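You operate a simulated robot arm through the tools that you are given. There is no shell and no other tool.

You are at the controls of a simulated two-armed robot. One attempt, no reset.

Task
Switch on, set rate 3, hold UP till the load reads about 30 kN, then bring the ram down.
Fine: zero the screen last; the cube stays whole and inside, the power on.

The check looks at the end state, three seconds after you hand in, the way a careful person would. Anything else that was tipped, shoved, dropped, spilled or broken makes it a failure.

Robot
Two 7-joint arms with fingered hands on one trunk that stands fixed in place. Base frame: the origin is at the foot of the trunk, x ahead of it, y to its left, z up. Units: m, degrees, N and s.
The left shoulder is at [0.07, 0.132, 1.256], the right one opposite. Each reaches about 0.63 m from its shoulder. Payload 2.3 kg a hand.
The TCP of each hand is the grasp point between the finger pads, 0.025 m short of the fingertips. In the tool frame z runs along the fingers and y along their closing line. The gripper opens to 0.088 m; its body begins 0.029 m behind the TCP. The gripper is a hand of 3 fingers: y runs from the thumb to the fingers, the wrist lies at [-0.013, -0.097, -0.162] in the tool frame, and closing takes about 1.5 s.
Orientation is that of the tool frame in the base frame, as [roll, pitch, yaw] about the fixed x, y, z axes, in that order (R = Rz(yaw) Ry(pitch) Rx(roll)). With the fingers straight down and the wrist toward the robot, the tool's x, y and z point along [0, 1, 0], [1, 0, 0] and [0, 0, -1] of the base frame.

Tools
- The arms move only by the tool send_rows. It takes "left_plan", "right_plan" or both (then of equal length, played together; a hand with none holds still); each is a list of rows, each a list of 7 numbers: the shift along the base's x, y, z in units of 50 mm (1.0 is 50 mm), then the turn, a rotation vector about the base's x, y, z in units of 8 degrees (1.0 is 8 degrees), then the closure, from 0 (fully open) to 1 (shut). In form: [[x, y, z, ax, ay, az, claw], ...]. A call has 1 to 20 rows; each row shifts and turns the commanded pose from where the row before left it. A call with a number of a shift or a turn outside -1 to 1 is refused whole. Each row takes 0.2 s and may step no farther than 0.05 m and 8.6 degrees from the row before; otherwise, or with a gripper value out of range, the whole call is refused. A pose out of reach is approached as far as the arm can. The call stops where the force on the tool passes 40 N (or 10 N more than at its start, if that is more) or the arm is blocked; 0.2 s more then pass. Each finger travels about 0.108 m/s and halts on what it meets, pressing with about 28 N; the grip force reading is that of the motor and also rises with nothing between the fingers. The clock runs only during rows and for 0.2 s after the last one: add rows that do not move to give the fingers time. It gives the time, the measured TCP pose, the force on the tool (base axes), the opening and the grip force at its end, in the units of the frame above (readings bear some noise), with the torque about the TCP (base axes, N m) and any sound that the robot's microphone picked up, and new pictures: "show" is both (left out), scene, wrist or none (wrist: the cameras of the hands that moved).
- Cameras (640 x 400 px; columns grow to the right, rows downward): "scene" is now at [0.1324, 0.0276, 1.5774]; the picture's right is [0.32, -0.95, 0.00], its down [-0.55, -0.19, -0.81] and it looks along [0.77, 0.26, -0.58] (base axes); focal length 214 px, centre (320, 200). "left" rides on the left gripper at [-0.058, -0.085, -0.099] in its tool frame; the picture's right is [-0.67, -0.35, 0.66], its down [0.69, -0.63, 0.37] and it looks along [0.29, 0.69, 0.66] (tool axes); focal length 261 px, centre (320, 200). "right" rides on the right gripper at [0.058, -0.085, -0.099] in its tool frame; the picture's right is [-0.67, 0.35, -0.66], its down [-0.69, -0.63, 0.37] and it looks along [-0.29, 0.69, 0.66] (tool axes); focal length 261 px, centre (320, 200). There is no depth. A picture from a camera that has moved, and an enlarged one, comes with that camera's place and axes in the base frame and with its lens.
- lift_body(by): slides the trunk up (or, below 0, down) by that many m; the arms and the scene camera ride with it, the base frame stays. It gives what a move gives, with no picture.
- set_grasp(shape, hand): the hand has 3 fingers and takes this shape, open, in about a second: jaw (thumb against the fingers, like two jaws); tri (thumb and two fingers); tip (a fingertip pinch); poke (one finger out to press); point (the index stretched); flat (the hand flat); cup (the hand cupped); fist (a fist). The gripper value then closes the fingers along that shape, each until it touches; the sizes above hold for jaw. It gives what a move gives, with no picture.
- pan_tilt(pan, tilt): turns the head with the scene camera to pan (to the left, within 86 degrees either way) and tilt (down, from -29 to 69), counted from straight ahead of the robot. It gives what a move gives, and a new picture of the scene camera.
- zoom(camera, box): a new picture of the part [left, top, right, bottom] of that camera's present view, enlarged. It takes no simulated time.
- close_job(): hands the job in; it is judged then, once.

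Nothing tells you positions but the pictures and the camera data. Unless the task says otherwise, let go and move clear before handing in.

The tools are called after ">>>" as a command line: name --argument value ..., lists and objects as JSON in quotes. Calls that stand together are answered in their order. send_rows: Moves the arms, as the interface text tells. Its arguments: {"type":"object","properties":{"left_plan":{"type":"array","items":{"type":"array","items":{"type":"number"}}},"right_plan":{"type":"array","items":{"type":"array","items":{"type":"number"}}},"show":{"type":"string","enum":["both","scene","wrist","none"]}},"required":[]} The other tools are called the same way: lift_body (by) moves the trunk up or down; set_grasp (shape, hand) gives the hand a shape; pan_tilt (pan, tilt) turns the head that bears the scene camera; zoom (camera, box) takes an enlarged picture of a part of a camera's view; close_job () hands the job in.

At the start:

```text
time: 0.0
left_tool_pos: [0.286, 0.1605, 1.4844]
left_ee_rot: [-180.0, 0.0, 89.9]
left_contact_force: [0.5, 0.0, 0.4]
left_wrist_torque: [0.03, -0.03, 0.0]
left_grip_width: 0.0877
left_finger_force: 0.1
left_shape: jaw
right_tool_pos: [0.3225, -0.0551, 1.4858]
right_ee_rot: [179.9, 0.0, 90.1]
right_contact_force: [0.6, 0.8, -0.8]
right_wrist_torque: [0.0, 0.0, 0.02]
right_grip_width: 0.0877
right_finger_force: 0.1
right_shape: jaw
trunk travel left (down, up): [-0.814, 0.026]
head pan, tilt (commanded): [18.8, 35.7]
```

scene: 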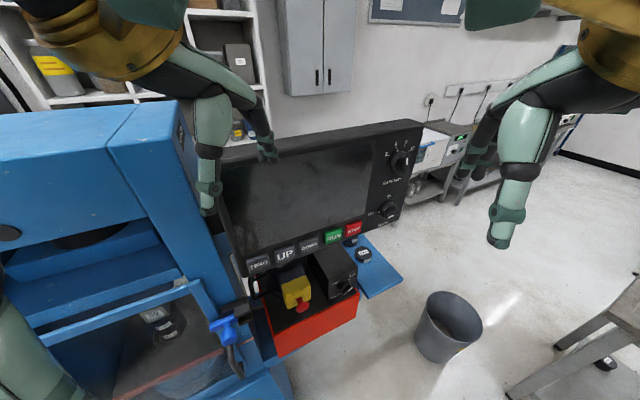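
right: 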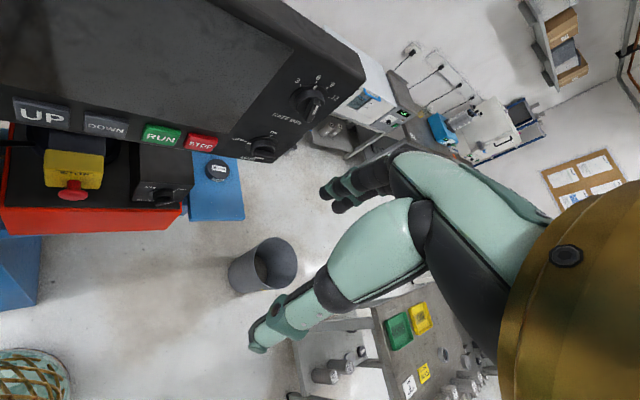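
left: 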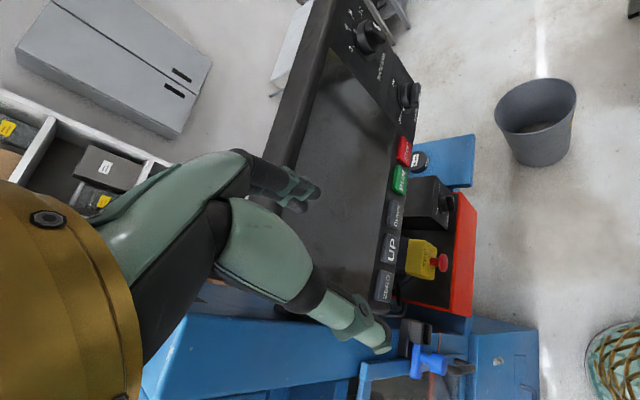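

I see a compression testing machine (blue frame, left) with a black display panel carrying knobs and a row of buttons, with a red box bearing a yellow/red switch below it. I'll look closer before moving anything.

>>> zoom --camera "scene" --box '[220, 220, 400, 360]'

>>> zoom --camera "scene" --box '[340, 120, 440, 240]'

>>> zoom --camera "scene" --box '[0, 100, 280, 400]'

>>> zoom --camera "right" --box '[0, 60, 340, 250]'

>>> zoom --camera "left" --box '[320, 0, 500, 400]'

```text
2.86 times, centred on (310, 290) of scene
camera zoom: at [0.1324, 0.0276, 1.5774], right [0.32, -0.95, 0.0], down [-0.55, -0.19, -0.81], along [0.77, 0.26, -0.58], focal length 613 px, centre (349, -57)
```

zoom: 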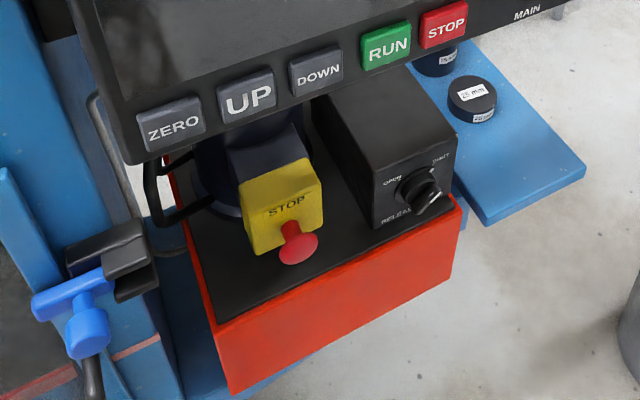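

```text
3.33 times, centred on (390, 180) of scene
camera zoom: at [0.1324, 0.0276, 1.5774], right [0.32, -0.95, 0.0], down [-0.55, -0.19, -0.81], along [0.77, 0.26, -0.58], focal length 715 px, centre (87, 267)
```

zoom: 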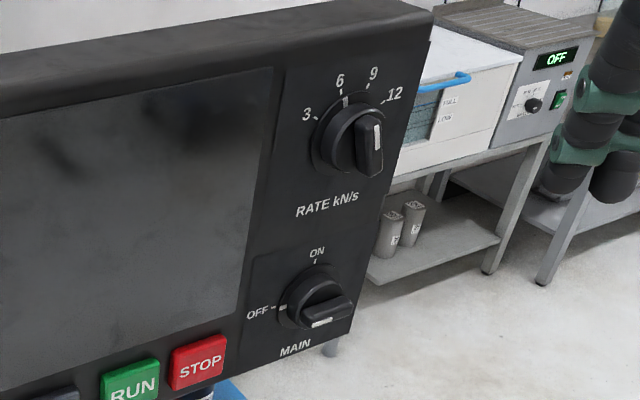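

```text
1.33 times, centred on (140, 250) of scene
camera zoom: at [0.1324, 0.0276, 1.5774], right [0.32, -0.95, 0.0], down [-0.55, -0.19, -0.81], along [0.77, 0.26, -0.58], focal length 286 px, centre (560, 133)
```

zoom: 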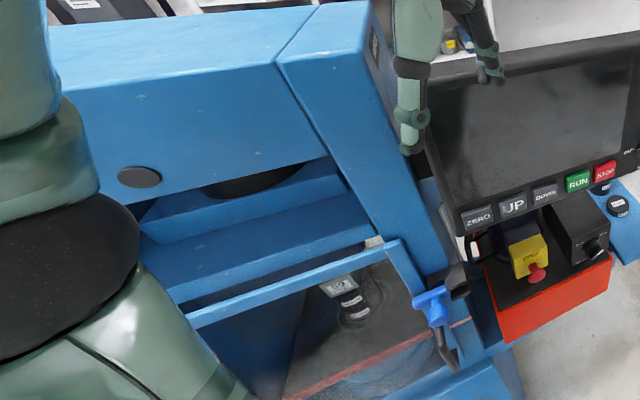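

```text
1.88 times, centred on (170, 155) of right
camera zoom: at [0.2371, 0.0039, 1.5841], right [0.35, -0.67, 0.66], down [-0.63, -0.69, -0.37], along [0.7, -0.28, -0.66], focal length 491 px, centre (602, 285)
```

zoom: 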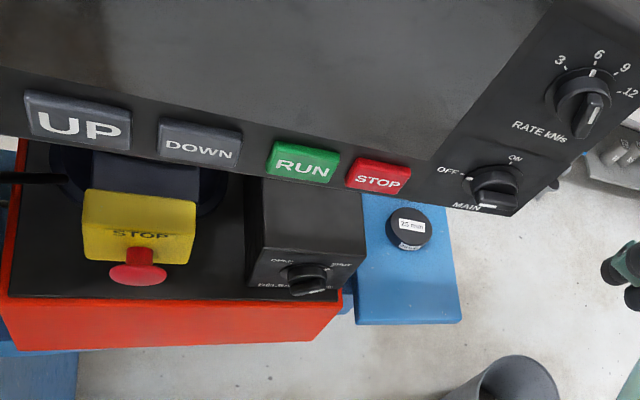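

```text
1.00 times, centred on (410, 200) of left (not enlarged: the box is as wide or as high as the picture)
camera zoom: at [0.2011, 0.1017, 1.5836], right [-0.35, -0.67, -0.66], down [-0.63, 0.69, -0.37], along [0.69, 0.29, -0.66], focal length 261 px, centre (230, 200)
```

zoom: 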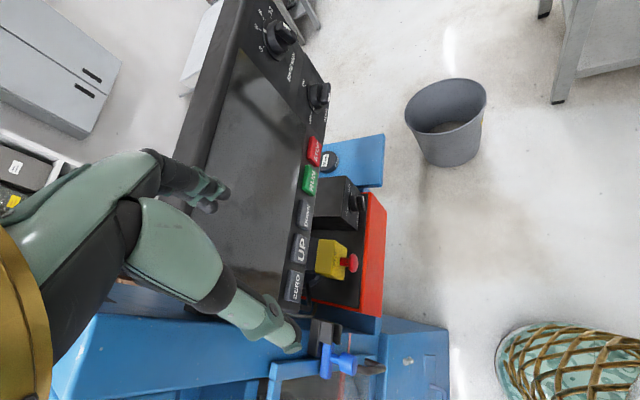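

The panel appears angled roughly 45° toward my right, leaning back; MAIN looks to be at OFF and RATE at about 6. I'll look around and zoom more before touching anything.

>>> zoom --camera "scene" --box '[310, 240, 370, 300]'

>>> zoom --camera "scene" --box '[375, 135, 425, 185]'

>>> zoom --camera "scene" --box '[360, 185, 420, 235]'

>>> pan_tilt --pan 50 --tilt 50

```text
6.67 times, centred on (340, 270) of scene
camera zoom: at [0.1324, 0.0276, 1.5774], right [0.32, -0.95, 0.0], down [-0.55, -0.19, -0.81], along [0.77, 0.26, -0.58], focal length 1430 px, centre (187, -267)
```

zoom: 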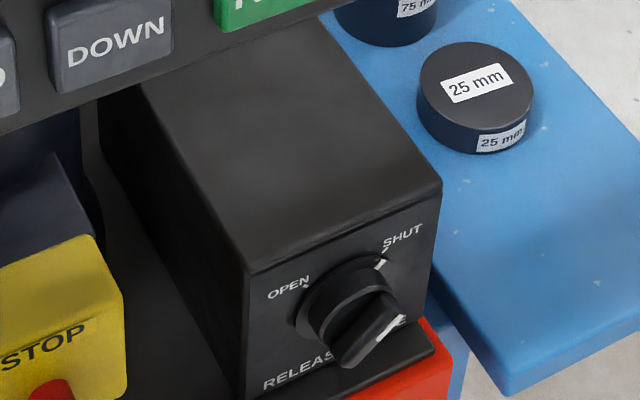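

```text
8.00 times, centred on (400, 160) of scene
camera zoom: at [0.1324, 0.0276, 1.5774], right [0.32, -0.95, 0.0], down [-0.55, -0.19, -0.81], along [0.77, 0.26, -0.58], focal length 1716 px, centre (-320, 520)
```

zoom: 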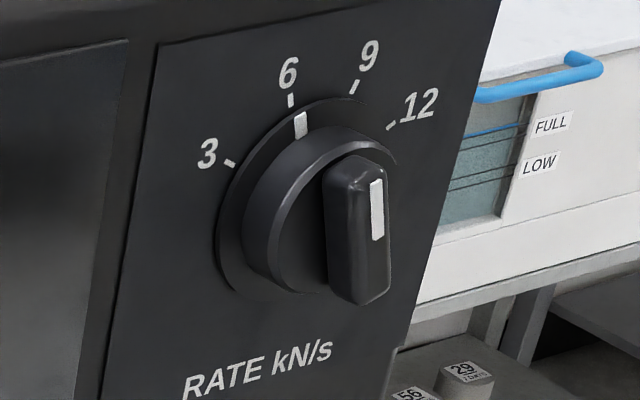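

```text
8.00 times, centred on (390, 210) of scene
camera zoom: at [0.1324, 0.0276, 1.5774], right [0.32, -0.95, 0.0], down [-0.55, -0.19, -0.81], along [0.77, 0.26, -0.58], focal length 1716 px, centre (-240, 120)
```

zoom: 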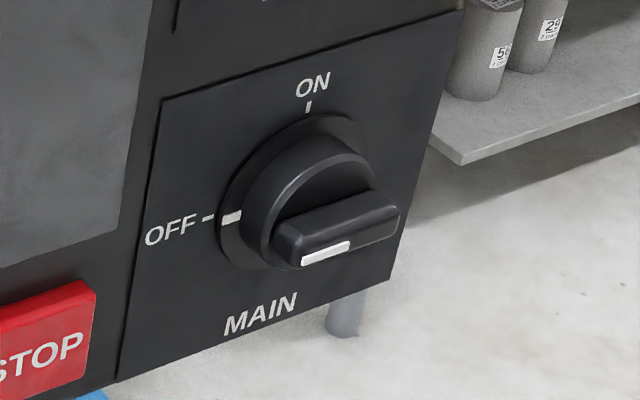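

```text
time: 1.0
left_tool_pos: [0.287, 0.1604, 1.4847]
left_ee_rot: [180.0, -0.1, 90.0]
left_contact_force: [0.4, 1.0, -0.4]
left_wrist_torque: [-0.02, 0.0, 0.02]
left_grip_width: 0.0876
left_finger_force: 0.1
left_shape: jaw
right_tool_pos: [0.3223, -0.0553, 1.4858]
right_ee_rot: [180.0, 0.0, 90.2]
right_contact_force: [-0.4, 0.2, -0.5]
right_wrist_torque: [0.01, 0.03, -0.01]
right_grip_width: 0.0876
right_finger_force: 0.0
right_shape: jaw
trunk travel left (down, up): [-0.814, 0.026]
head pan, tilt (commanded): [50.0, 50.0]
camera scene: at [0.0991, 0.0581, 1.5569], right [0.77, -0.64, 0.0], down [-0.49, -0.59, -0.64], along [0.41, 0.49, -0.77], focal length 214 px, centre (320, 200)
```

scene: 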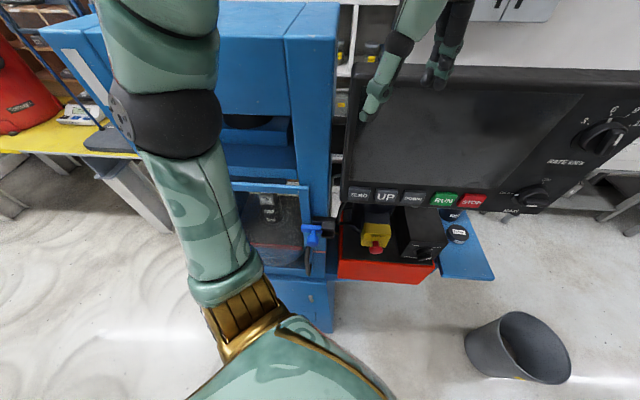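

The RELEASE valve seems to be at SHUT, RATE at 6 and MAIN at OFF. Now I'll check the guard door and the chamber, and get finer views of the panel for triangulation.

>>> zoom --camera "scene" --box '[200, 160, 360, 300]'

>>> zoom --camera "scene" --box '[330, 170, 500, 290]'

>>> zoom --camera "scene" --box '[340, 60, 640, 240]'

>>> zoom --camera "left" --box '[340, 0, 480, 130]'

>>> zoom --camera "left" --box '[340, 120, 500, 320]'

>>> zoom --camera "left" --box '[320, 280, 500, 400]'

```text
2.86 times, centred on (280, 230) of scene
camera zoom: at [0.0991, 0.0581, 1.5569], right [0.77, -0.64, 0.0], down [-0.49, -0.59, -0.64], along [0.41, 0.49, -0.77], focal length 613 px, centre (434, 114)
```

zoom: 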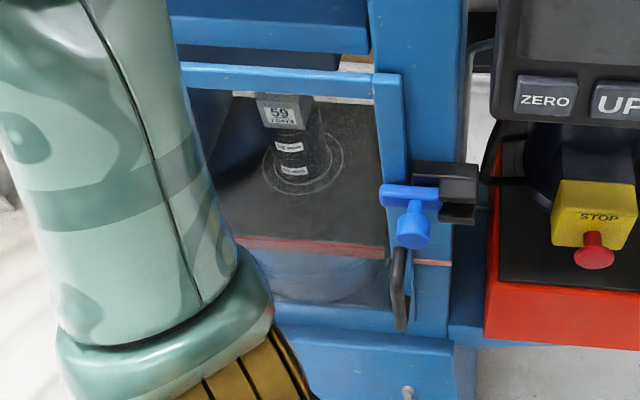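

```text
3.33 times, centred on (415, 230) of scene
camera zoom: at [0.0991, 0.0581, 1.5569], right [0.77, -0.64, 0.0], down [-0.49, -0.59, -0.64], along [0.41, 0.49, -0.77], focal length 715 px, centre (3, 100)
```

zoom: 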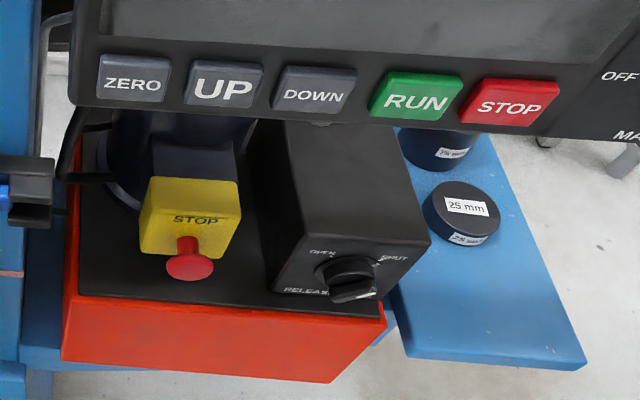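

```text
2.13 times, centred on (490, 150) of scene
camera zoom: at [0.0991, 0.0581, 1.5569], right [0.77, -0.64, 0.0], down [-0.49, -0.59, -0.64], along [0.41, 0.49, -0.77], focal length 458 px, centre (-43, 307)
```

zoom: 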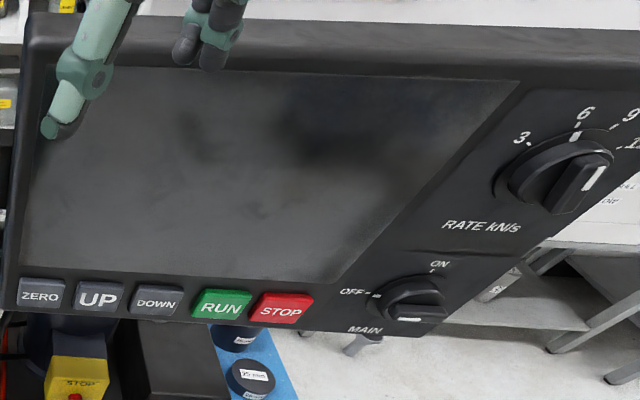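

```text
3.08 times, centred on (410, 65) of left
camera zoom: at [0.2012, 0.1015, 1.5836], right [-0.35, -0.67, -0.66], down [-0.63, 0.69, -0.37], along [0.69, 0.29, -0.66], focal length 802 px, centre (43, 615)
```

zoom: 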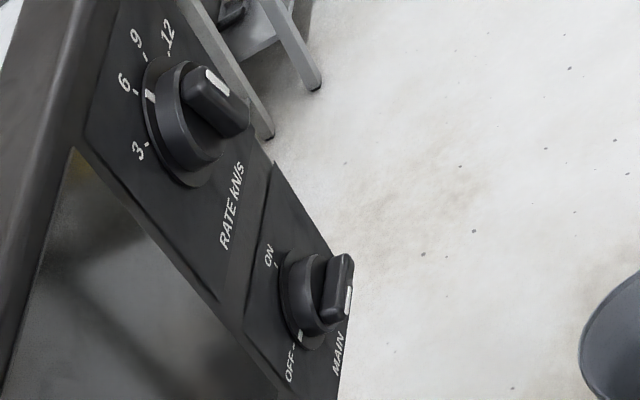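

```text
2.00 times, centred on (420, 220) of left
camera zoom: at [0.2012, 0.1015, 1.5836], right [-0.35, -0.67, -0.66], down [-0.63, 0.69, -0.37], along [0.69, 0.29, -0.66], focal length 521 px, centre (120, 160)
```

zoom: 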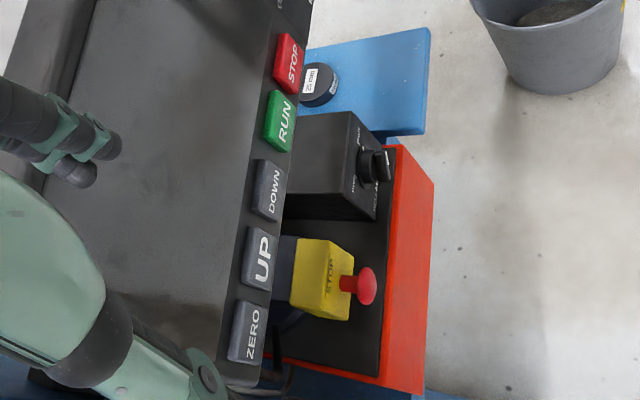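

```text
3.33 times, centred on (410, 340) of left
camera zoom: at [0.2012, 0.1015, 1.5836], right [-0.35, -0.67, -0.66], down [-0.63, 0.69, -0.37], along [0.69, 0.29, -0.66], focal length 869 px, centre (20, -267)
```

zoom: 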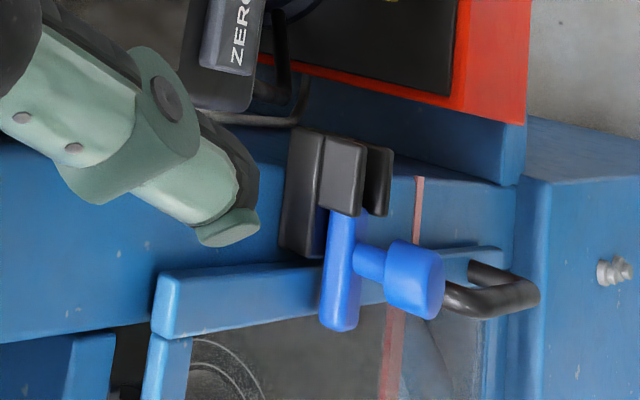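

The panel face is vertical at about x+y≈0.59, facing along (-0.7,-0.7). I put MAIN near (0.59, 0.00, 1.24), RATE near (0.59, 0.005, 1.38), and the UP, DOWN and ZERO buttons at z≈1.23. The RELEASE valve is already at SHUT and the guard looks latched. First I'll swing the right hand round to face the panel squarely, in the clear space in front of it.

>>> send_rows --right_plan '[[0.242, -0.069, -0.348, 0.338, -0.816, 0.338, 0], [0.242, -0.069, -0.348, 0.338, -0.816, 0.338, 0], [0.242, -0.069, -0.348, 0.338, -0.816, 0.338, 0], [0.242, -0.069, -0.348, 0.338, -0.816, 0.338, 0], [0.242, -0.069, -0.348, 0.338, -0.816, 0.338, 0], [0.242, -0.069, -0.348, 0.338, -0.816, 0.338, 0], [0.242, -0.069, -0.348, 0.338, -0.816, 0.338, 0]]' --show "both"

```text
time: 2.6
left_tool_pos: [0.2876, 0.1583, 1.4838]
left_ee_rot: [-179.8, -0.2, 90.0]
left_contact_force: [0.4, -0.6, 0.2]
left_wrist_torque: [-0.01, 0.01, -0.03]
left_grip_width: 0.0877
left_finger_force: 0.1
left_shape: jaw
right_tool_pos: [0.4085, -0.0801, 1.3621]
right_ee_rot: [131.5, -9.5, 114.6]
right_contact_force: [-1.0, -0.4, 1.0]
right_wrist_torque: [-0.01, 0.06, 0.01]
right_grip_width: 0.0876
right_finger_force: 0.0
right_shape: jaw
trunk travel left (down, up): [-0.814, 0.026]
head pan, tilt (commanded): [50.0, 50.0]
camera scene: at [0.1007, 0.0568, 1.5568], right [0.77, -0.64, 0.0], down [-0.49, -0.59, -0.64], along [0.41, 0.49, -0.77], focal length 214 px, centre (320, 200)
camera right: at [0.2647, -0.0828, 1.3731], right [0.09, -0.81, 0.57], down [0.1, -0.57, -0.82], along [0.99, 0.13, 0.03], focal length 261 px, centre (320, 200)
```

scene: 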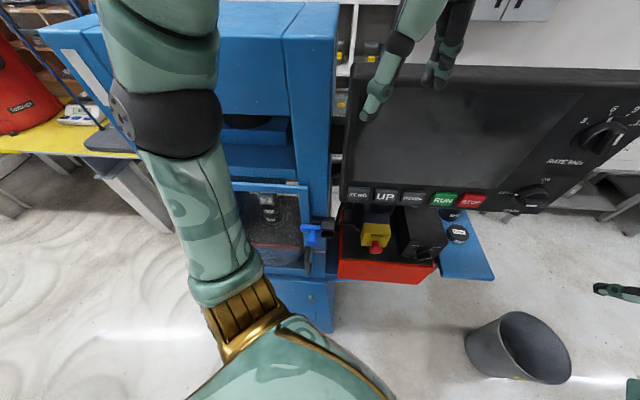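
right: 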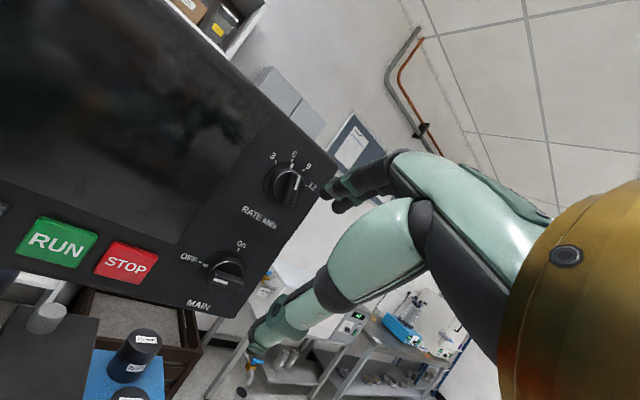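

The right hand is turning as planned and its camera now sees the panel nearly head-on. I'll finish the turn and point the head at the knobs.

>>> send_rows --right_plan '[[0.242, -0.069, -0.348, 0.338, -0.816, 0.338, 0], [0.242, -0.069, -0.348, 0.338, -0.816, 0.338, 0], [0.242, -0.069, -0.348, 0.338, -0.816, 0.338, 0], [0.242, -0.069, -0.348, 0.338, -0.816, 0.338, 0], [0.242, -0.069, -0.348, 0.338, -0.816, 0.338, 0], [0.242, -0.069, -0.348, 0.338, -0.816, 0.338, 0]]' --show "wrist"

>>> pan_tilt --pan 8 --tilt 34

```text
time: 4.0
left_tool_pos: [0.287, 0.1595, 1.485]
left_ee_rot: [-180.0, 0.0, 90.1]
left_contact_force: [0.9, 0.1, -0.5]
left_wrist_torque: [-0.03, 0.02, 0.02]
left_grip_width: 0.0876
left_finger_force: 0.1
left_shape: jaw
right_tool_pos: [0.4581, -0.0652, 1.2749]
right_ee_rot: [98.4, 1.0, 136.4]
right_contact_force: [0.4, 0.2, -0.8]
right_wrist_torque: [-0.01, 0.05, -0.03]
right_grip_width: 0.0879
right_finger_force: 0.1
right_shape: jaw
right hand out of reach, approached as far as the arm can: row 2, 3
trunk travel left (down, up): [-0.814, 0.026]
head pan, tilt (commanded): [50.0, 50.0]
camera right: at [0.34, -0.1063, 1.2039], right [0.07, -0.89, 0.45], down [0.69, -0.29, -0.66], along [0.72, 0.36, 0.59], focal length 261 px, centre (320, 200)
```

right: 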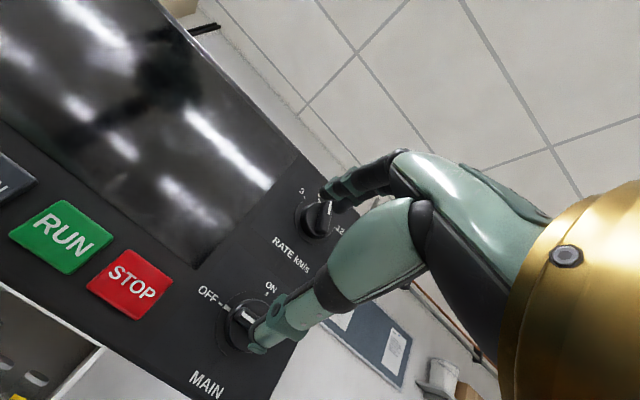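

```text
time: 5.0
left_tool_pos: [0.2851, 0.158, 1.4843]
left_ee_rot: [180.0, 0.0, 90.0]
left_contact_force: [-0.2, 0.4, 0.2]
left_wrist_torque: [-0.01, -0.02, 0.02]
left_grip_width: 0.0875
left_finger_force: 0.0
left_shape: jaw
right_tool_pos: [0.4576, -0.0659, 1.2742]
right_ee_rot: [98.6, 1.0, 136.4]
right_contact_force: [0.4, 0.0, -0.3]
right_wrist_torque: [-0.03, 0.03, 0.03]
right_grip_width: 0.088
right_finger_force: 0.0
right_shape: jaw
trunk travel left (down, up): [-0.814, 0.026]
head pan, tilt (commanded): [8.0, 34.0]
camera scene: at [0.1373, 0.0115, 1.5801], right [0.14, -0.99, 0.0], down [-0.55, -0.08, -0.83], along [0.82, 0.12, -0.56], focal length 214 px, centre (320, 200)
```

scene: 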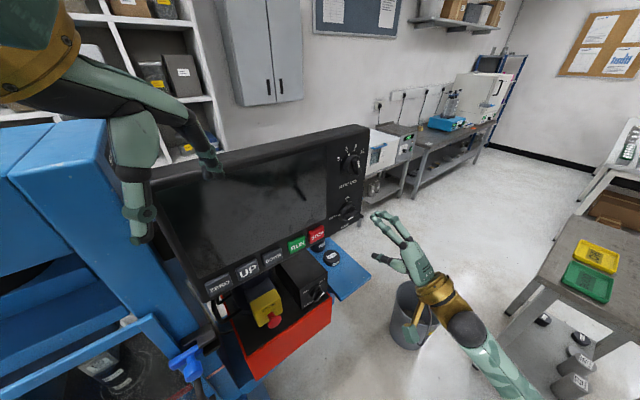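

The arm reported a reach limit partway, so the hand is slightly off the pose I wanted. MAIN re-measures at (0.590, 0.004, 1.241), with the knob front about 25 mm off the panel. I'll square the hand in front of MAIN, still about 8 cm clear.

>>> send_rows --right_plan '[[0.2, -0.2, -0.2, 0.38, -0.36, -0.09, 0], [0.2, -0.2, -0.2, 0.38, -0.36, -0.09, 0], [0.22, -0.22, -0.24, 0, 0, 0, 0]]' --show "both"

```text
time: 5.8
left_tool_pos: [0.2874, 0.1589, 1.4847]
left_ee_rot: [180.0, 0.0, 90.0]
left_contact_force: [0.0, -0.4, 0.6]
left_wrist_torque: [0.02, 0.0, 0.01]
left_grip_width: 0.0877
left_finger_force: 0.0
left_shape: jaw
right_tool_pos: [0.4902, -0.097, 1.2424]
right_ee_rot: [90.1, 0.9, 134.7]
right_contact_force: [-1.0, -0.1, -0.6]
right_wrist_torque: [-0.01, 0.01, -0.03]
right_grip_width: 0.0876
right_finger_force: 0.1
right_shape: jaw
trunk travel left (down, up): [-0.814, 0.026]
head pan, tilt (commanded): [8.0, 34.0]
camera scene: at [0.1379, 0.0111, 1.58], right [0.14, -0.99, 0.0], down [-0.55, -0.08, -0.83], along [0.82, 0.12, -0.56], focal length 214 px, centre (320, 200)
camera right: at [0.3784, -0.1262, 1.1563], right [0.0, -0.93, 0.36], down [0.75, -0.24, -0.62], along [0.66, 0.27, 0.7], focal length 261 px, centre (320, 200)
```

scene: 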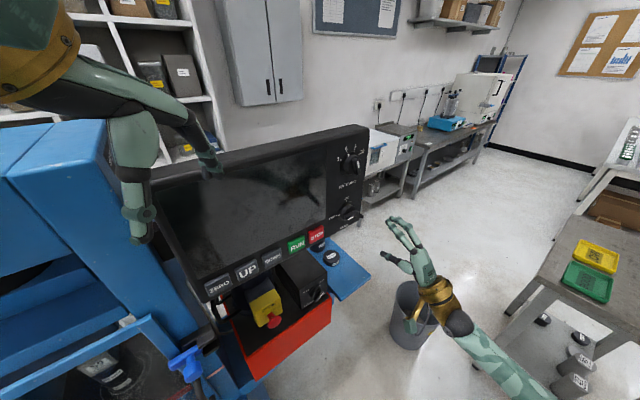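
right: 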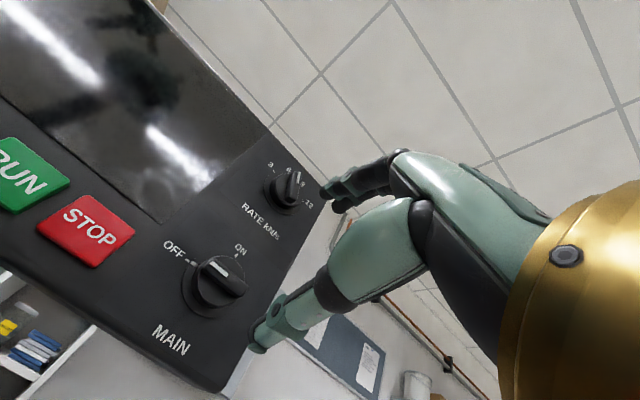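

The hand is square to the panel in front of MAIN. Before gripping, I'll move a little closer (still clear of the knob) and rehearse the 90° clockwise turn in free air to confirm the arm can reach it.

>>> send_rows --right_plan '[[0.36, 0.36, 0, 0, 0, 0, 0], [0.36, 0.36, 0, 0, 0, 0, 0], [0, 0, 0, 0.663, 0.663, 0, 0], [0, 0, 0, 0.663, 0.663, 0, 0], [0, 0, 0, 0.663, 0.663, 0, 0], [0, 0, 0, 0.663, 0.663, 0, 0], [0, 0, 0, 0.663, 0.663, 0, 0], [0, 0, 0, 0.663, 0.663, 0, 0], [0, 0, 0, 0.663, 0.663, 0, 0], [0, 0, 0, 0.663, 0.663, 0, 0], [0, 0, 0, 0.663, 0.663, 0, 0], [0, 0, 0, 0.663, 0.663, 0, 0], [0, 0, 0, 0.663, 0.663, 0, 0], [0, 0, 0, 0.663, 0.663, 0, 0]]' --show "both"

```text
time: 8.8
left_tool_pos: [0.286, 0.1609, 1.4844]
left_ee_rot: [180.0, 0.0, 89.9]
left_contact_force: [-0.3, 0.2, -0.2]
left_wrist_torque: [0.03, 0.0, -0.02]
left_grip_width: 0.0878
left_finger_force: 0.0
left_shape: jaw
right_tool_pos: [0.5234, -0.0596, 1.2424]
right_ee_rot: [101.5, -89.1, 123.7]
right_contact_force: [-0.1, -0.3, -0.1]
right_wrist_torque: [0.02, -0.04, 0.01]
right_grip_width: 0.0879
right_finger_force: 0.0
right_shape: jaw
trunk travel left (down, up): [-0.814, 0.026]
head pan, tilt (commanded): [8.0, 34.0]
camera scene: at [0.1372, 0.0117, 1.5801], right [0.14, -0.99, 0.0], down [-0.55, -0.08, -0.83], along [0.82, 0.12, -0.56], focal length 214 px, centre (320, 200)
camera right: at [0.3928, -0.0682, 1.2997], right [-0.21, -0.72, -0.66], down [-0.18, 0.7, -0.7], along [0.96, -0.03, -0.28], focal length 261 px, centre (320, 200)
```

scene: 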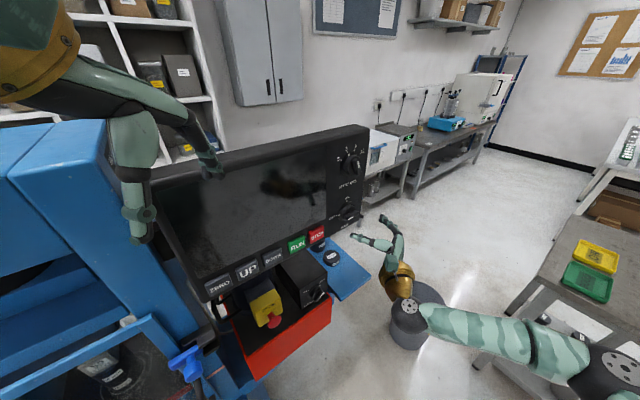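
right: 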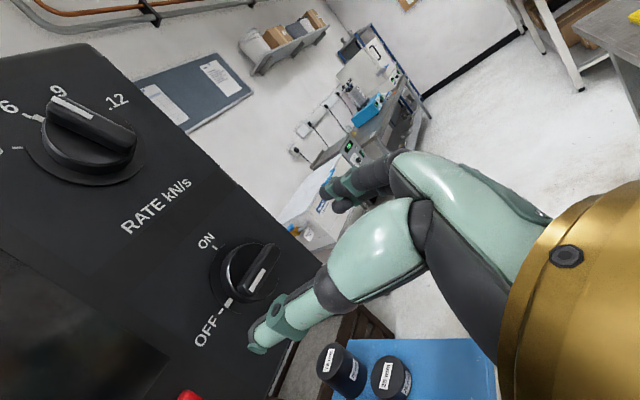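

The full 90° turn is reachable. Now I'll rotate back and advance to straddle the MAIN knob's horizontal bar, with the jaws open above and below it.

>>> send_rows --right_plan '[[0, 0, 0, -0.663, -0.663, 0, 0], [0, 0, 0, -0.663, -0.663, 0, 0], [0, 0, 0, -0.663, -0.663, 0, 0], [0, 0, 0, -0.663, -0.663, 0, 0], [0, 0, 0, -0.663, -0.663, 0, 0], [0, 0, 0, -0.663, -0.663, 0, 0], [0, 0, 0, -0.663, -0.663, 0, 0], [0, 0, 0, -0.663, -0.663, 0, 0], [0, 0, 0, -0.663, -0.663, 0, 0], [0, 0, 0, -0.663, -0.663, 0, 0], [0, 0, 0, -0.663, -0.663, 0, 0], [0, 0, 0, -0.663, -0.663, 0, 0], [0.367, 0.341, -0.01, 0, 0, 0, 0], [0.367, 0.341, -0.01, 0, 0, 0, 0]]' --show "both"

>>> zoom --camera "scene" --box '[300, 130, 460, 300]'

>>> zoom --camera "right" --box '[100, 120, 420, 400]'

```text
time: 11.8
left_tool_pos: [0.2872, 0.1612, 1.4843]
left_ee_rot: [-179.8, 0.1, 90.0]
left_contact_force: [0.7, -0.9, 0.9]
left_wrist_torque: [-0.02, 0.02, 0.04]
left_grip_width: 0.0873
left_finger_force: 0.0
left_shape: jaw
right_tool_pos: [0.5605, -0.022, 1.2427]
right_ee_rot: [90.1, 0.8, 135.1]
right_contact_force: [-0.3, -0.1, -0.5]
right_wrist_torque: [0.04, -0.01, -0.02]
right_grip_width: 0.0877
right_finger_force: 0.1
right_shape: jaw
trunk travel left (down, up): [-0.814, 0.026]
head pan, tilt (commanded): [8.0, 34.0]
camera scene: at [0.1385, 0.0131, 1.58], right [0.14, -0.99, 0.0], down [-0.55, -0.08, -0.83], along [0.82, 0.12, -0.56], focal length 214 px, centre (320, 200)
camera right: at [0.4495, -0.0531, 1.1558], right [0.01, -0.93, 0.36], down [0.75, -0.24, -0.62], along [0.66, 0.27, 0.7], focal length 261 px, centre (320, 200)
```

scene: 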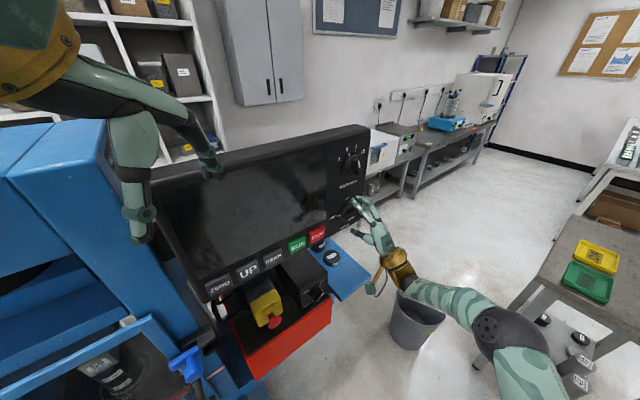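
right: 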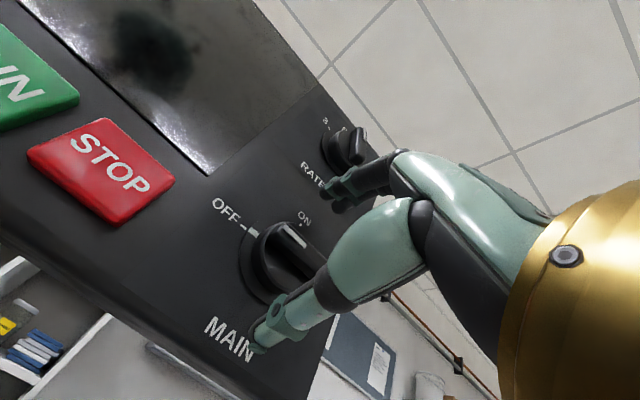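

```text
2.35 times, centred on (380, 215) of scene
camera zoom: at [0.1385, 0.0131, 1.58], right [0.14, -0.99, 0.0], down [-0.55, -0.08, -0.83], along [0.82, 0.12, -0.56], focal length 505 px, centre (179, 165)
```

zoom: 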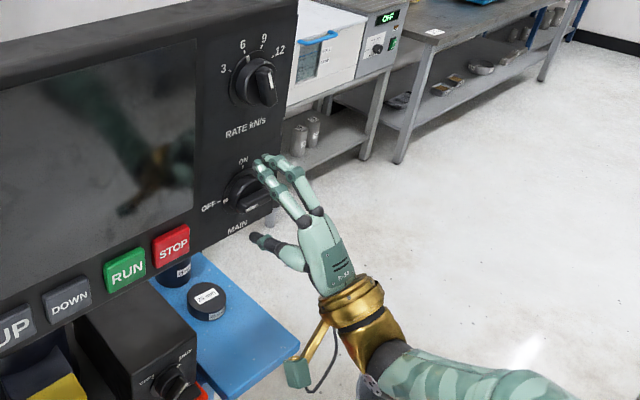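

```text
1.43 times, centred on (260, 260) of right
camera zoom: at [0.4495, -0.0531, 1.1558], right [0.01, -0.93, 0.36], down [0.75, -0.24, -0.62], along [0.66, 0.27, 0.7], focal length 372 px, centre (406, 114)
```

zoom: 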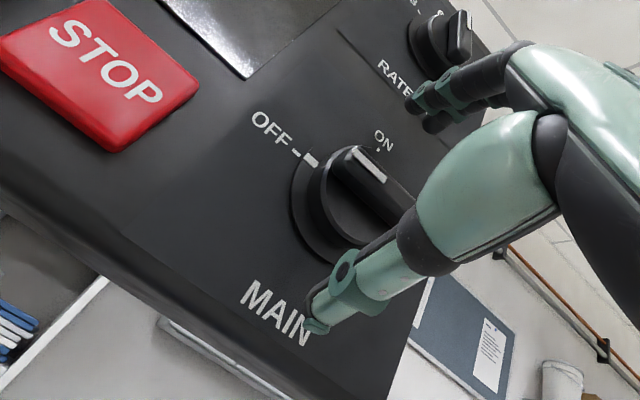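

The thumb is below the bar and the two fingers above it. Closing the jaws on the bar now.

>>> send_rows --right_plan '[[0, 0, 0, 0, 0, 0, 0.3], [0, 0, 0, 0, 0, 0, 0.6], [0, 0, 0, 0, 0, 0, 0.8], [0, 0, 0, 0, 0, 0, 1], [0, 0, 0, 0, 0, 0, 1], [0, 0, 0, 0, 0, 0, 1], [0, 0, 0, 0, 0, 0, 1], [0, 0, 0, 0, 0, 0, 1]]' --show "wrist"

>>> zoom --camera "scene" --box '[320, 170, 400, 250]'

>>> zoom --camera "right" --box '[180, 160, 380, 360]'

```text
time: 13.7
left_tool_pos: [0.2854, 0.1596, 1.4849]
left_ee_rot: [180.0, 0.0, 90.1]
left_contact_force: [-0.5, -0.5, -0.2]
left_wrist_torque: [-0.01, 0.02, -0.03]
left_grip_width: 0.0873
left_finger_force: 0.0
left_shape: jaw
right_tool_pos: [0.5604, -0.025, 1.2409]
right_ee_rot: [90.2, 0.9, 134.9]
right_contact_force: [0.7, 1.0, -0.7]
right_wrist_torque: [0.0, -0.02, -0.01]
right_grip_width: 0.0078
right_finger_force: 28.0
right_shape: jaw
trunk travel left (down, up): [-0.814, 0.026]
head pan, tilt (commanded): [8.0, 34.0]
camera right: at [0.449, -0.0541, 1.1559], right [0.01, -0.93, 0.36], down [0.75, -0.23, -0.62], along [0.66, 0.27, 0.7], focal length 261 px, centre (320, 200)
```

right: 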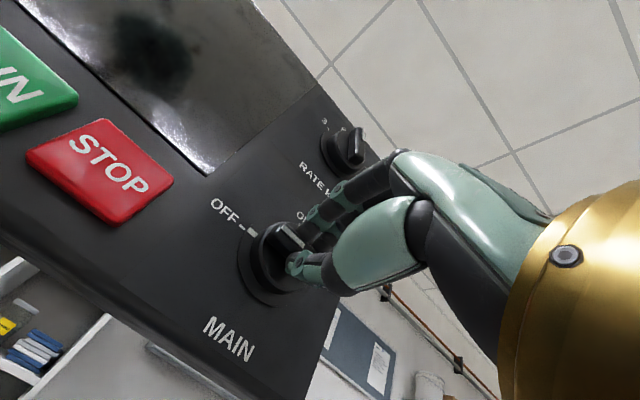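

```text
5.00 times, centred on (360, 210) of scene
camera zoom: at [0.138, 0.0121, 1.58], right [0.14, -0.99, 0.0], down [-0.55, -0.08, -0.83], along [0.82, 0.12, -0.56], focal length 1072 px, centre (120, 150)
```

zoom: 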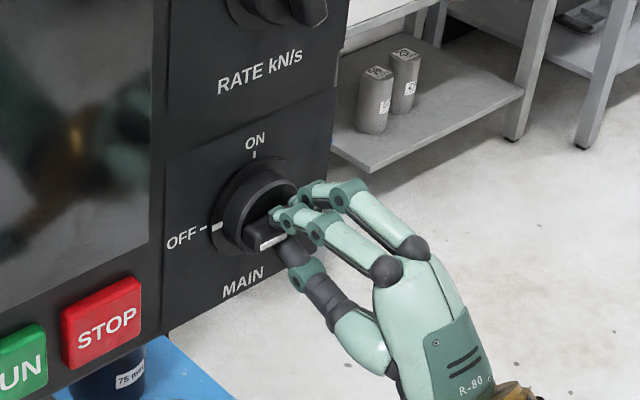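

```text
2.00 times, centred on (280, 260) of right
camera zoom: at [0.449, -0.0541, 1.1559], right [0.01, -0.93, 0.36], down [0.75, -0.23, -0.62], along [0.66, 0.27, 0.7], focal length 521 px, centre (400, 80)
```

zoom: 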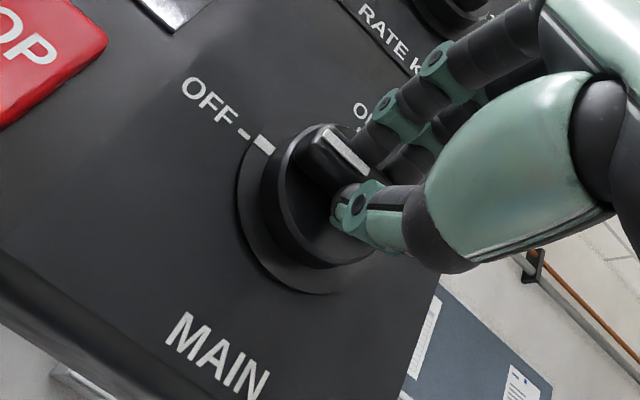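

The bar is pinched (grip about 28 N). I'll begin the clockwise turn in part, and check that the knob follows.

>>> send_rows --right_plan '[[0, 0, 0, 0.663, 0.663, 0, 1], [0, 0, 0, 0.663, 0.663, 0, 1], [0, 0, 0, 0.663, 0.663, 0, 1], [0, 0, 0, 0.663, 0.663, 0, 1]]' --show "wrist"

>>> zoom --camera "scene" --box '[320, 170, 400, 250]'

>>> zoom --camera "right" --box '[180, 160, 380, 360]'

```text
time: 14.7
left_tool_pos: [0.286, 0.1596, 1.4847]
left_ee_rot: [180.0, 0.0, 89.9]
left_contact_force: [0.1, -1.3, 0.2]
left_wrist_torque: [-0.01, 0.0, 0.01]
left_grip_width: 0.0876
left_finger_force: 0.1
left_shape: jaw
right_tool_pos: [0.5613, -0.0242, 1.2418]
right_ee_rot: [90.3, -29.3, 135.0]
right_contact_force: [-3.9, 0.2, -6.7]
right_wrist_torque: [-0.09, 0.06, 0.09]
right_grip_width: 0.0075
right_finger_force: 27.8
right_shape: jaw
trunk travel left (down, up): [-0.814, 0.026]
head pan, tilt (commanded): [8.0, 34.0]
camera right: at [0.4244, -0.0292, 1.1965], right [0.07, -1.0, -0.02], down [0.46, 0.05, -0.89], along [0.88, 0.05, 0.46], focal length 261 px, centre (320, 200)
```

right: 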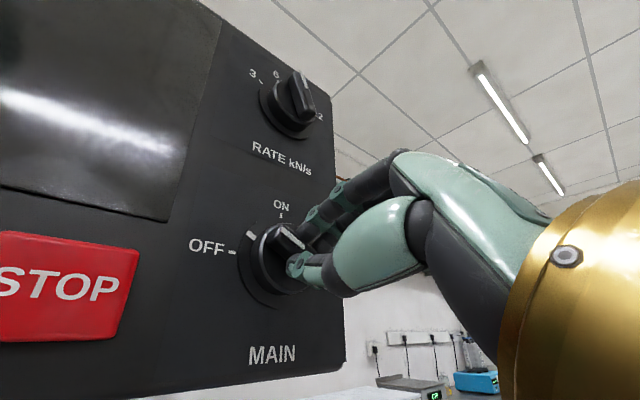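

```text
5.00 times, centred on (360, 210) of scene
camera zoom: at [0.1367, 0.0122, 1.5801], right [0.14, -0.99, 0.0], down [-0.55, -0.08, -0.83], along [0.82, 0.12, -0.56], focal length 1072 px, centre (120, 150)
```

zoom: 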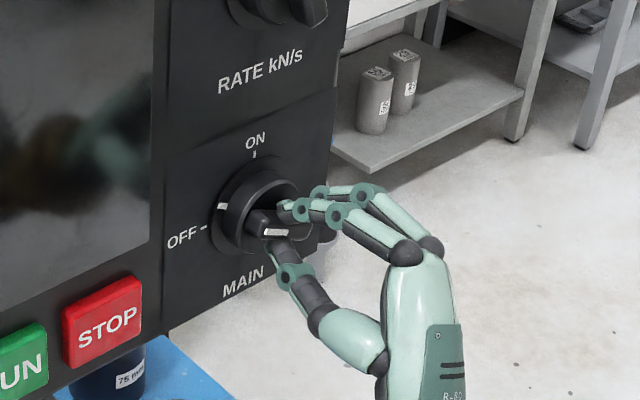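

```text
2.00 times, centred on (280, 260) of right
camera zoom: at [0.4244, -0.0292, 1.1965], right [0.07, -1.0, -0.02], down [0.46, 0.05, -0.89], along [0.88, 0.05, 0.46], focal length 521 px, centre (400, 80)
```

zoom: 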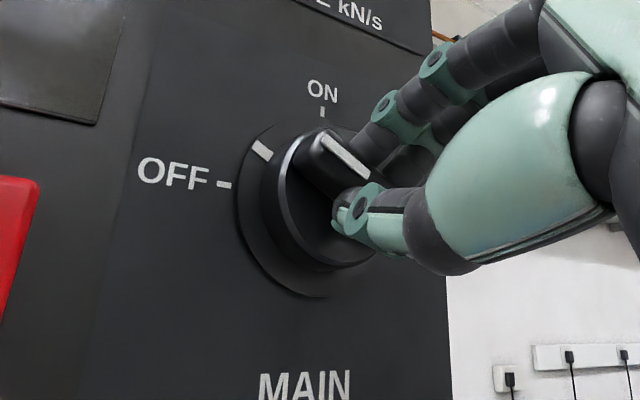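

The knob is turning with the hand (pointer about 30° off OFF). Continuing to ON.

>>> send_rows --right_plan '[[0, 0, 0, 0.663, 0.663, 0, 1], [0, 0, 0, 0.663, 0.663, 0, 1], [0, 0, 0, 0.663, 0.663, 0, 1], [0, 0, 0, 0.663, 0.663, 0, 1], [0, 0, 0, 0.663, 0.663, 0, 1], [0, 0, 0, 0.663, 0.663, 0, 1], [0, 0, 0, 0.663, 0.663, 0, 1], [0, 0, 0, 0.663, 0.663, 0, 1]]' --show "both"

>>> zoom --camera "scene" --box '[320, 170, 400, 250]'

>>> zoom --camera "right" --box '[180, 160, 380, 360]'

```text
time: 16.4
left_tool_pos: [0.2875, 0.1597, 1.4846]
left_ee_rot: [-180.0, 0.0, 90.0]
left_contact_force: [-0.3, -0.2, -0.3]
left_wrist_torque: [0.0, 0.03, 0.0]
left_grip_width: 0.0873
left_finger_force: 0.0
left_shape: jaw
right_tool_pos: [0.5608, -0.0248, 1.2431]
right_ee_rot: [103.0, -89.2, 122.1]
right_contact_force: [-2.7, 0.3, -6.7]
right_wrist_torque: [-0.09, 0.09, 0.04]
right_grip_width: 0.0077
right_finger_force: 28.1
right_shape: jaw
trunk travel left (down, up): [-0.814, 0.026]
head pan, tilt (commanded): [8.0, 34.0]
camera scene: at [0.1377, 0.0119, 1.58], right [0.14, -0.99, 0.0], down [-0.55, -0.08, -0.83], along [0.82, 0.12, -0.56], focal length 214 px, centre (320, 200)
camera right: at [0.4296, -0.0339, 1.2996], right [-0.21, -0.72, -0.66], down [-0.18, 0.7, -0.69], along [0.96, -0.03, -0.28], focal length 261 px, centre (320, 200)
```

scene: 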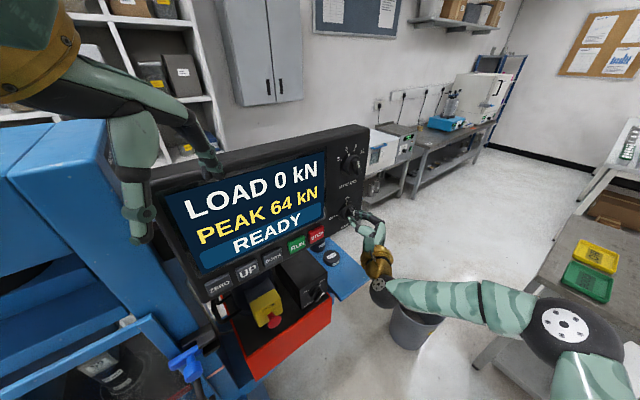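
right: 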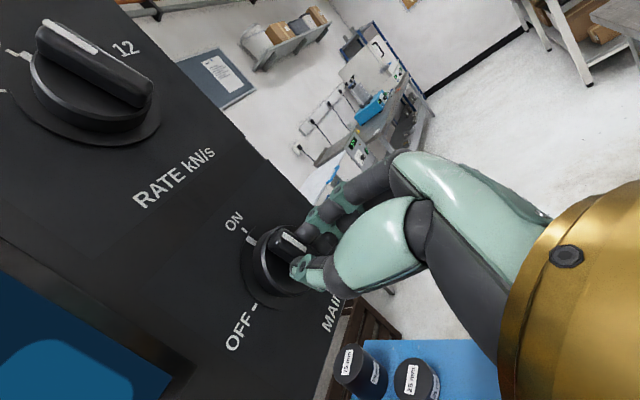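

```text
5.00 times, centred on (360, 210) of scene
camera zoom: at [0.1377, 0.0119, 1.58], right [0.14, -0.99, 0.0], down [-0.55, -0.08, -0.83], along [0.82, 0.12, -0.56], focal length 1072 px, centre (120, 150)
```

zoom: 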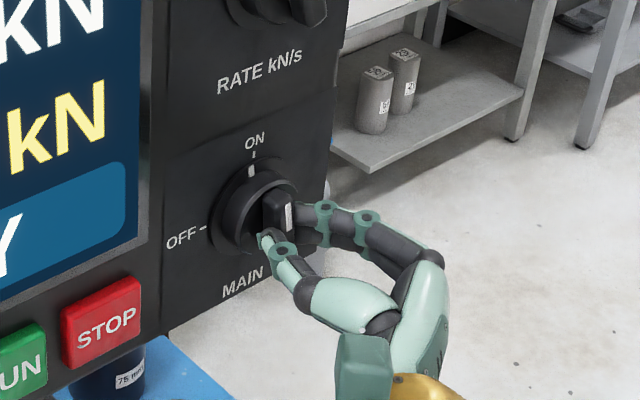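

```text
2.00 times, centred on (280, 260) of right
camera zoom: at [0.4296, -0.0339, 1.2996], right [-0.21, -0.72, -0.66], down [-0.18, 0.7, -0.69], along [0.96, -0.03, -0.28], focal length 521 px, centre (400, 80)
```

zoom: 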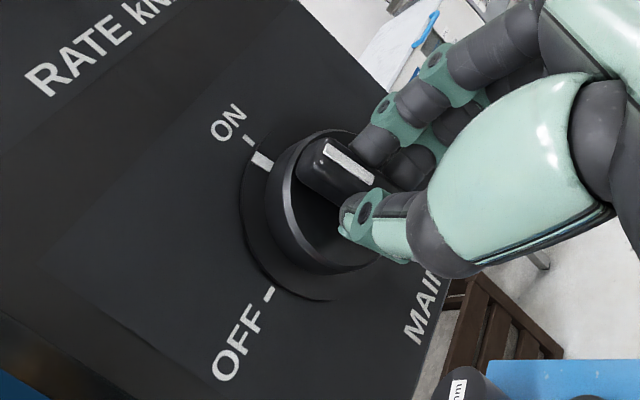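

The screen is on: LOAD 0, PEAK 64 kN, READY. The pointer is within a few degrees of ON, so I'll nudge it slightly further, then open and back away.

>>> send_rows --right_plan '[[0, 0, 0, 0.3, 0.3, 0, 1], [0, 0, 0, 0, 0, 0, 1], [0, 0, 0, 0, 0, 0, 0.5], [0, 0, 0, 0, 0, 0, 0], [0, 0, 0, 0, 0, 0, 0], [0, 0, 0, 0, 0, 0, 0], [0, 0, 0, 0, 0, 0, 0], [0, 0, 0, 0, 0, 0, 0], [-0.35, -0.35, 0, 0, 0, 0, 0], [-0.35, -0.35, 0, 0, 0, 0, 0]]' --show "wrist"

>>> zoom --camera "scene" --box '[320, 130, 400, 230]'

>>> zoom --camera "right" --box '[0, 0, 380, 360]'

```text
time: 18.6
left_tool_pos: [0.2856, 0.1585, 1.4854]
left_ee_rot: [179.9, 0.0, 90.0]
left_contact_force: [0.4, -1.2, 0.8]
left_wrist_torque: [0.02, -0.02, 0.01]
left_grip_width: 0.0878
left_finger_force: 0.1
left_shape: jaw
right_tool_pos: [0.5245, -0.0616, 1.2432]
right_ee_rot: [-91.1, -87.5, -43.9]
right_contact_force: [0.7, 0.1, -0.9]
right_wrist_torque: [0.0, 0.0, -0.01]
right_grip_width: 0.0878
right_finger_force: 0.0
right_shape: jaw
trunk travel left (down, up): [-0.814, 0.026]
head pan, tilt (commanded): [8.0, 34.0]
camera right: at [0.395, -0.073, 1.3041], right [-0.24, -0.69, -0.68], down [-0.21, 0.72, -0.66], along [0.95, -0.01, -0.31], focal length 261 px, centre (320, 200)
```

right: 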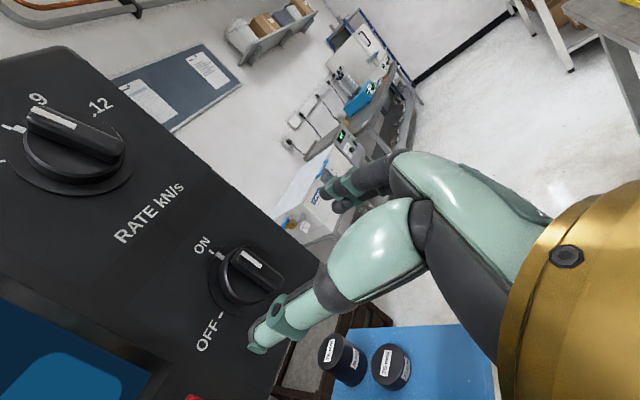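

```text
4.00 times, centred on (360, 180) of scene
camera zoom: at [0.1361, 0.0098, 1.5802], right [0.14, -0.99, 0.0], down [-0.55, -0.08, -0.83], along [0.82, 0.12, -0.56], focal length 858 px, centre (160, 280)
```

zoom: 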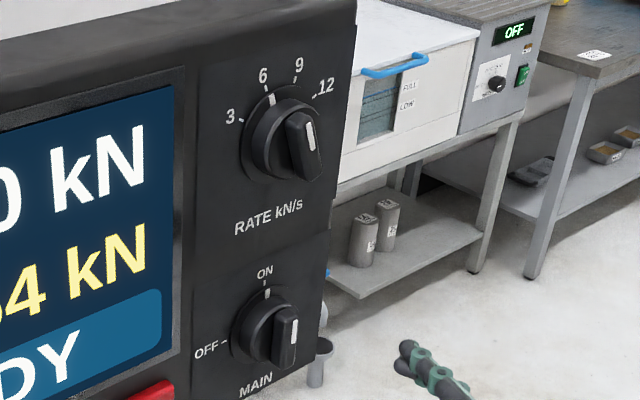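

```text
1.11 times, centred on (190, 180) of right
camera zoom: at [0.395, -0.073, 1.3041], right [-0.24, -0.69, -0.68], down [-0.21, 0.72, -0.66], along [0.95, -0.01, -0.31], focal length 290 px, centre (464, 222)
```

zoom: 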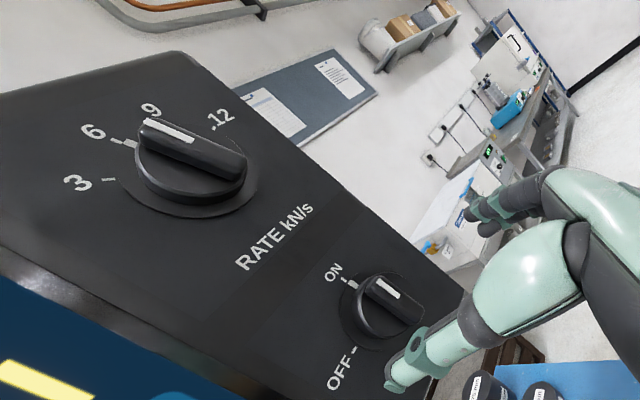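

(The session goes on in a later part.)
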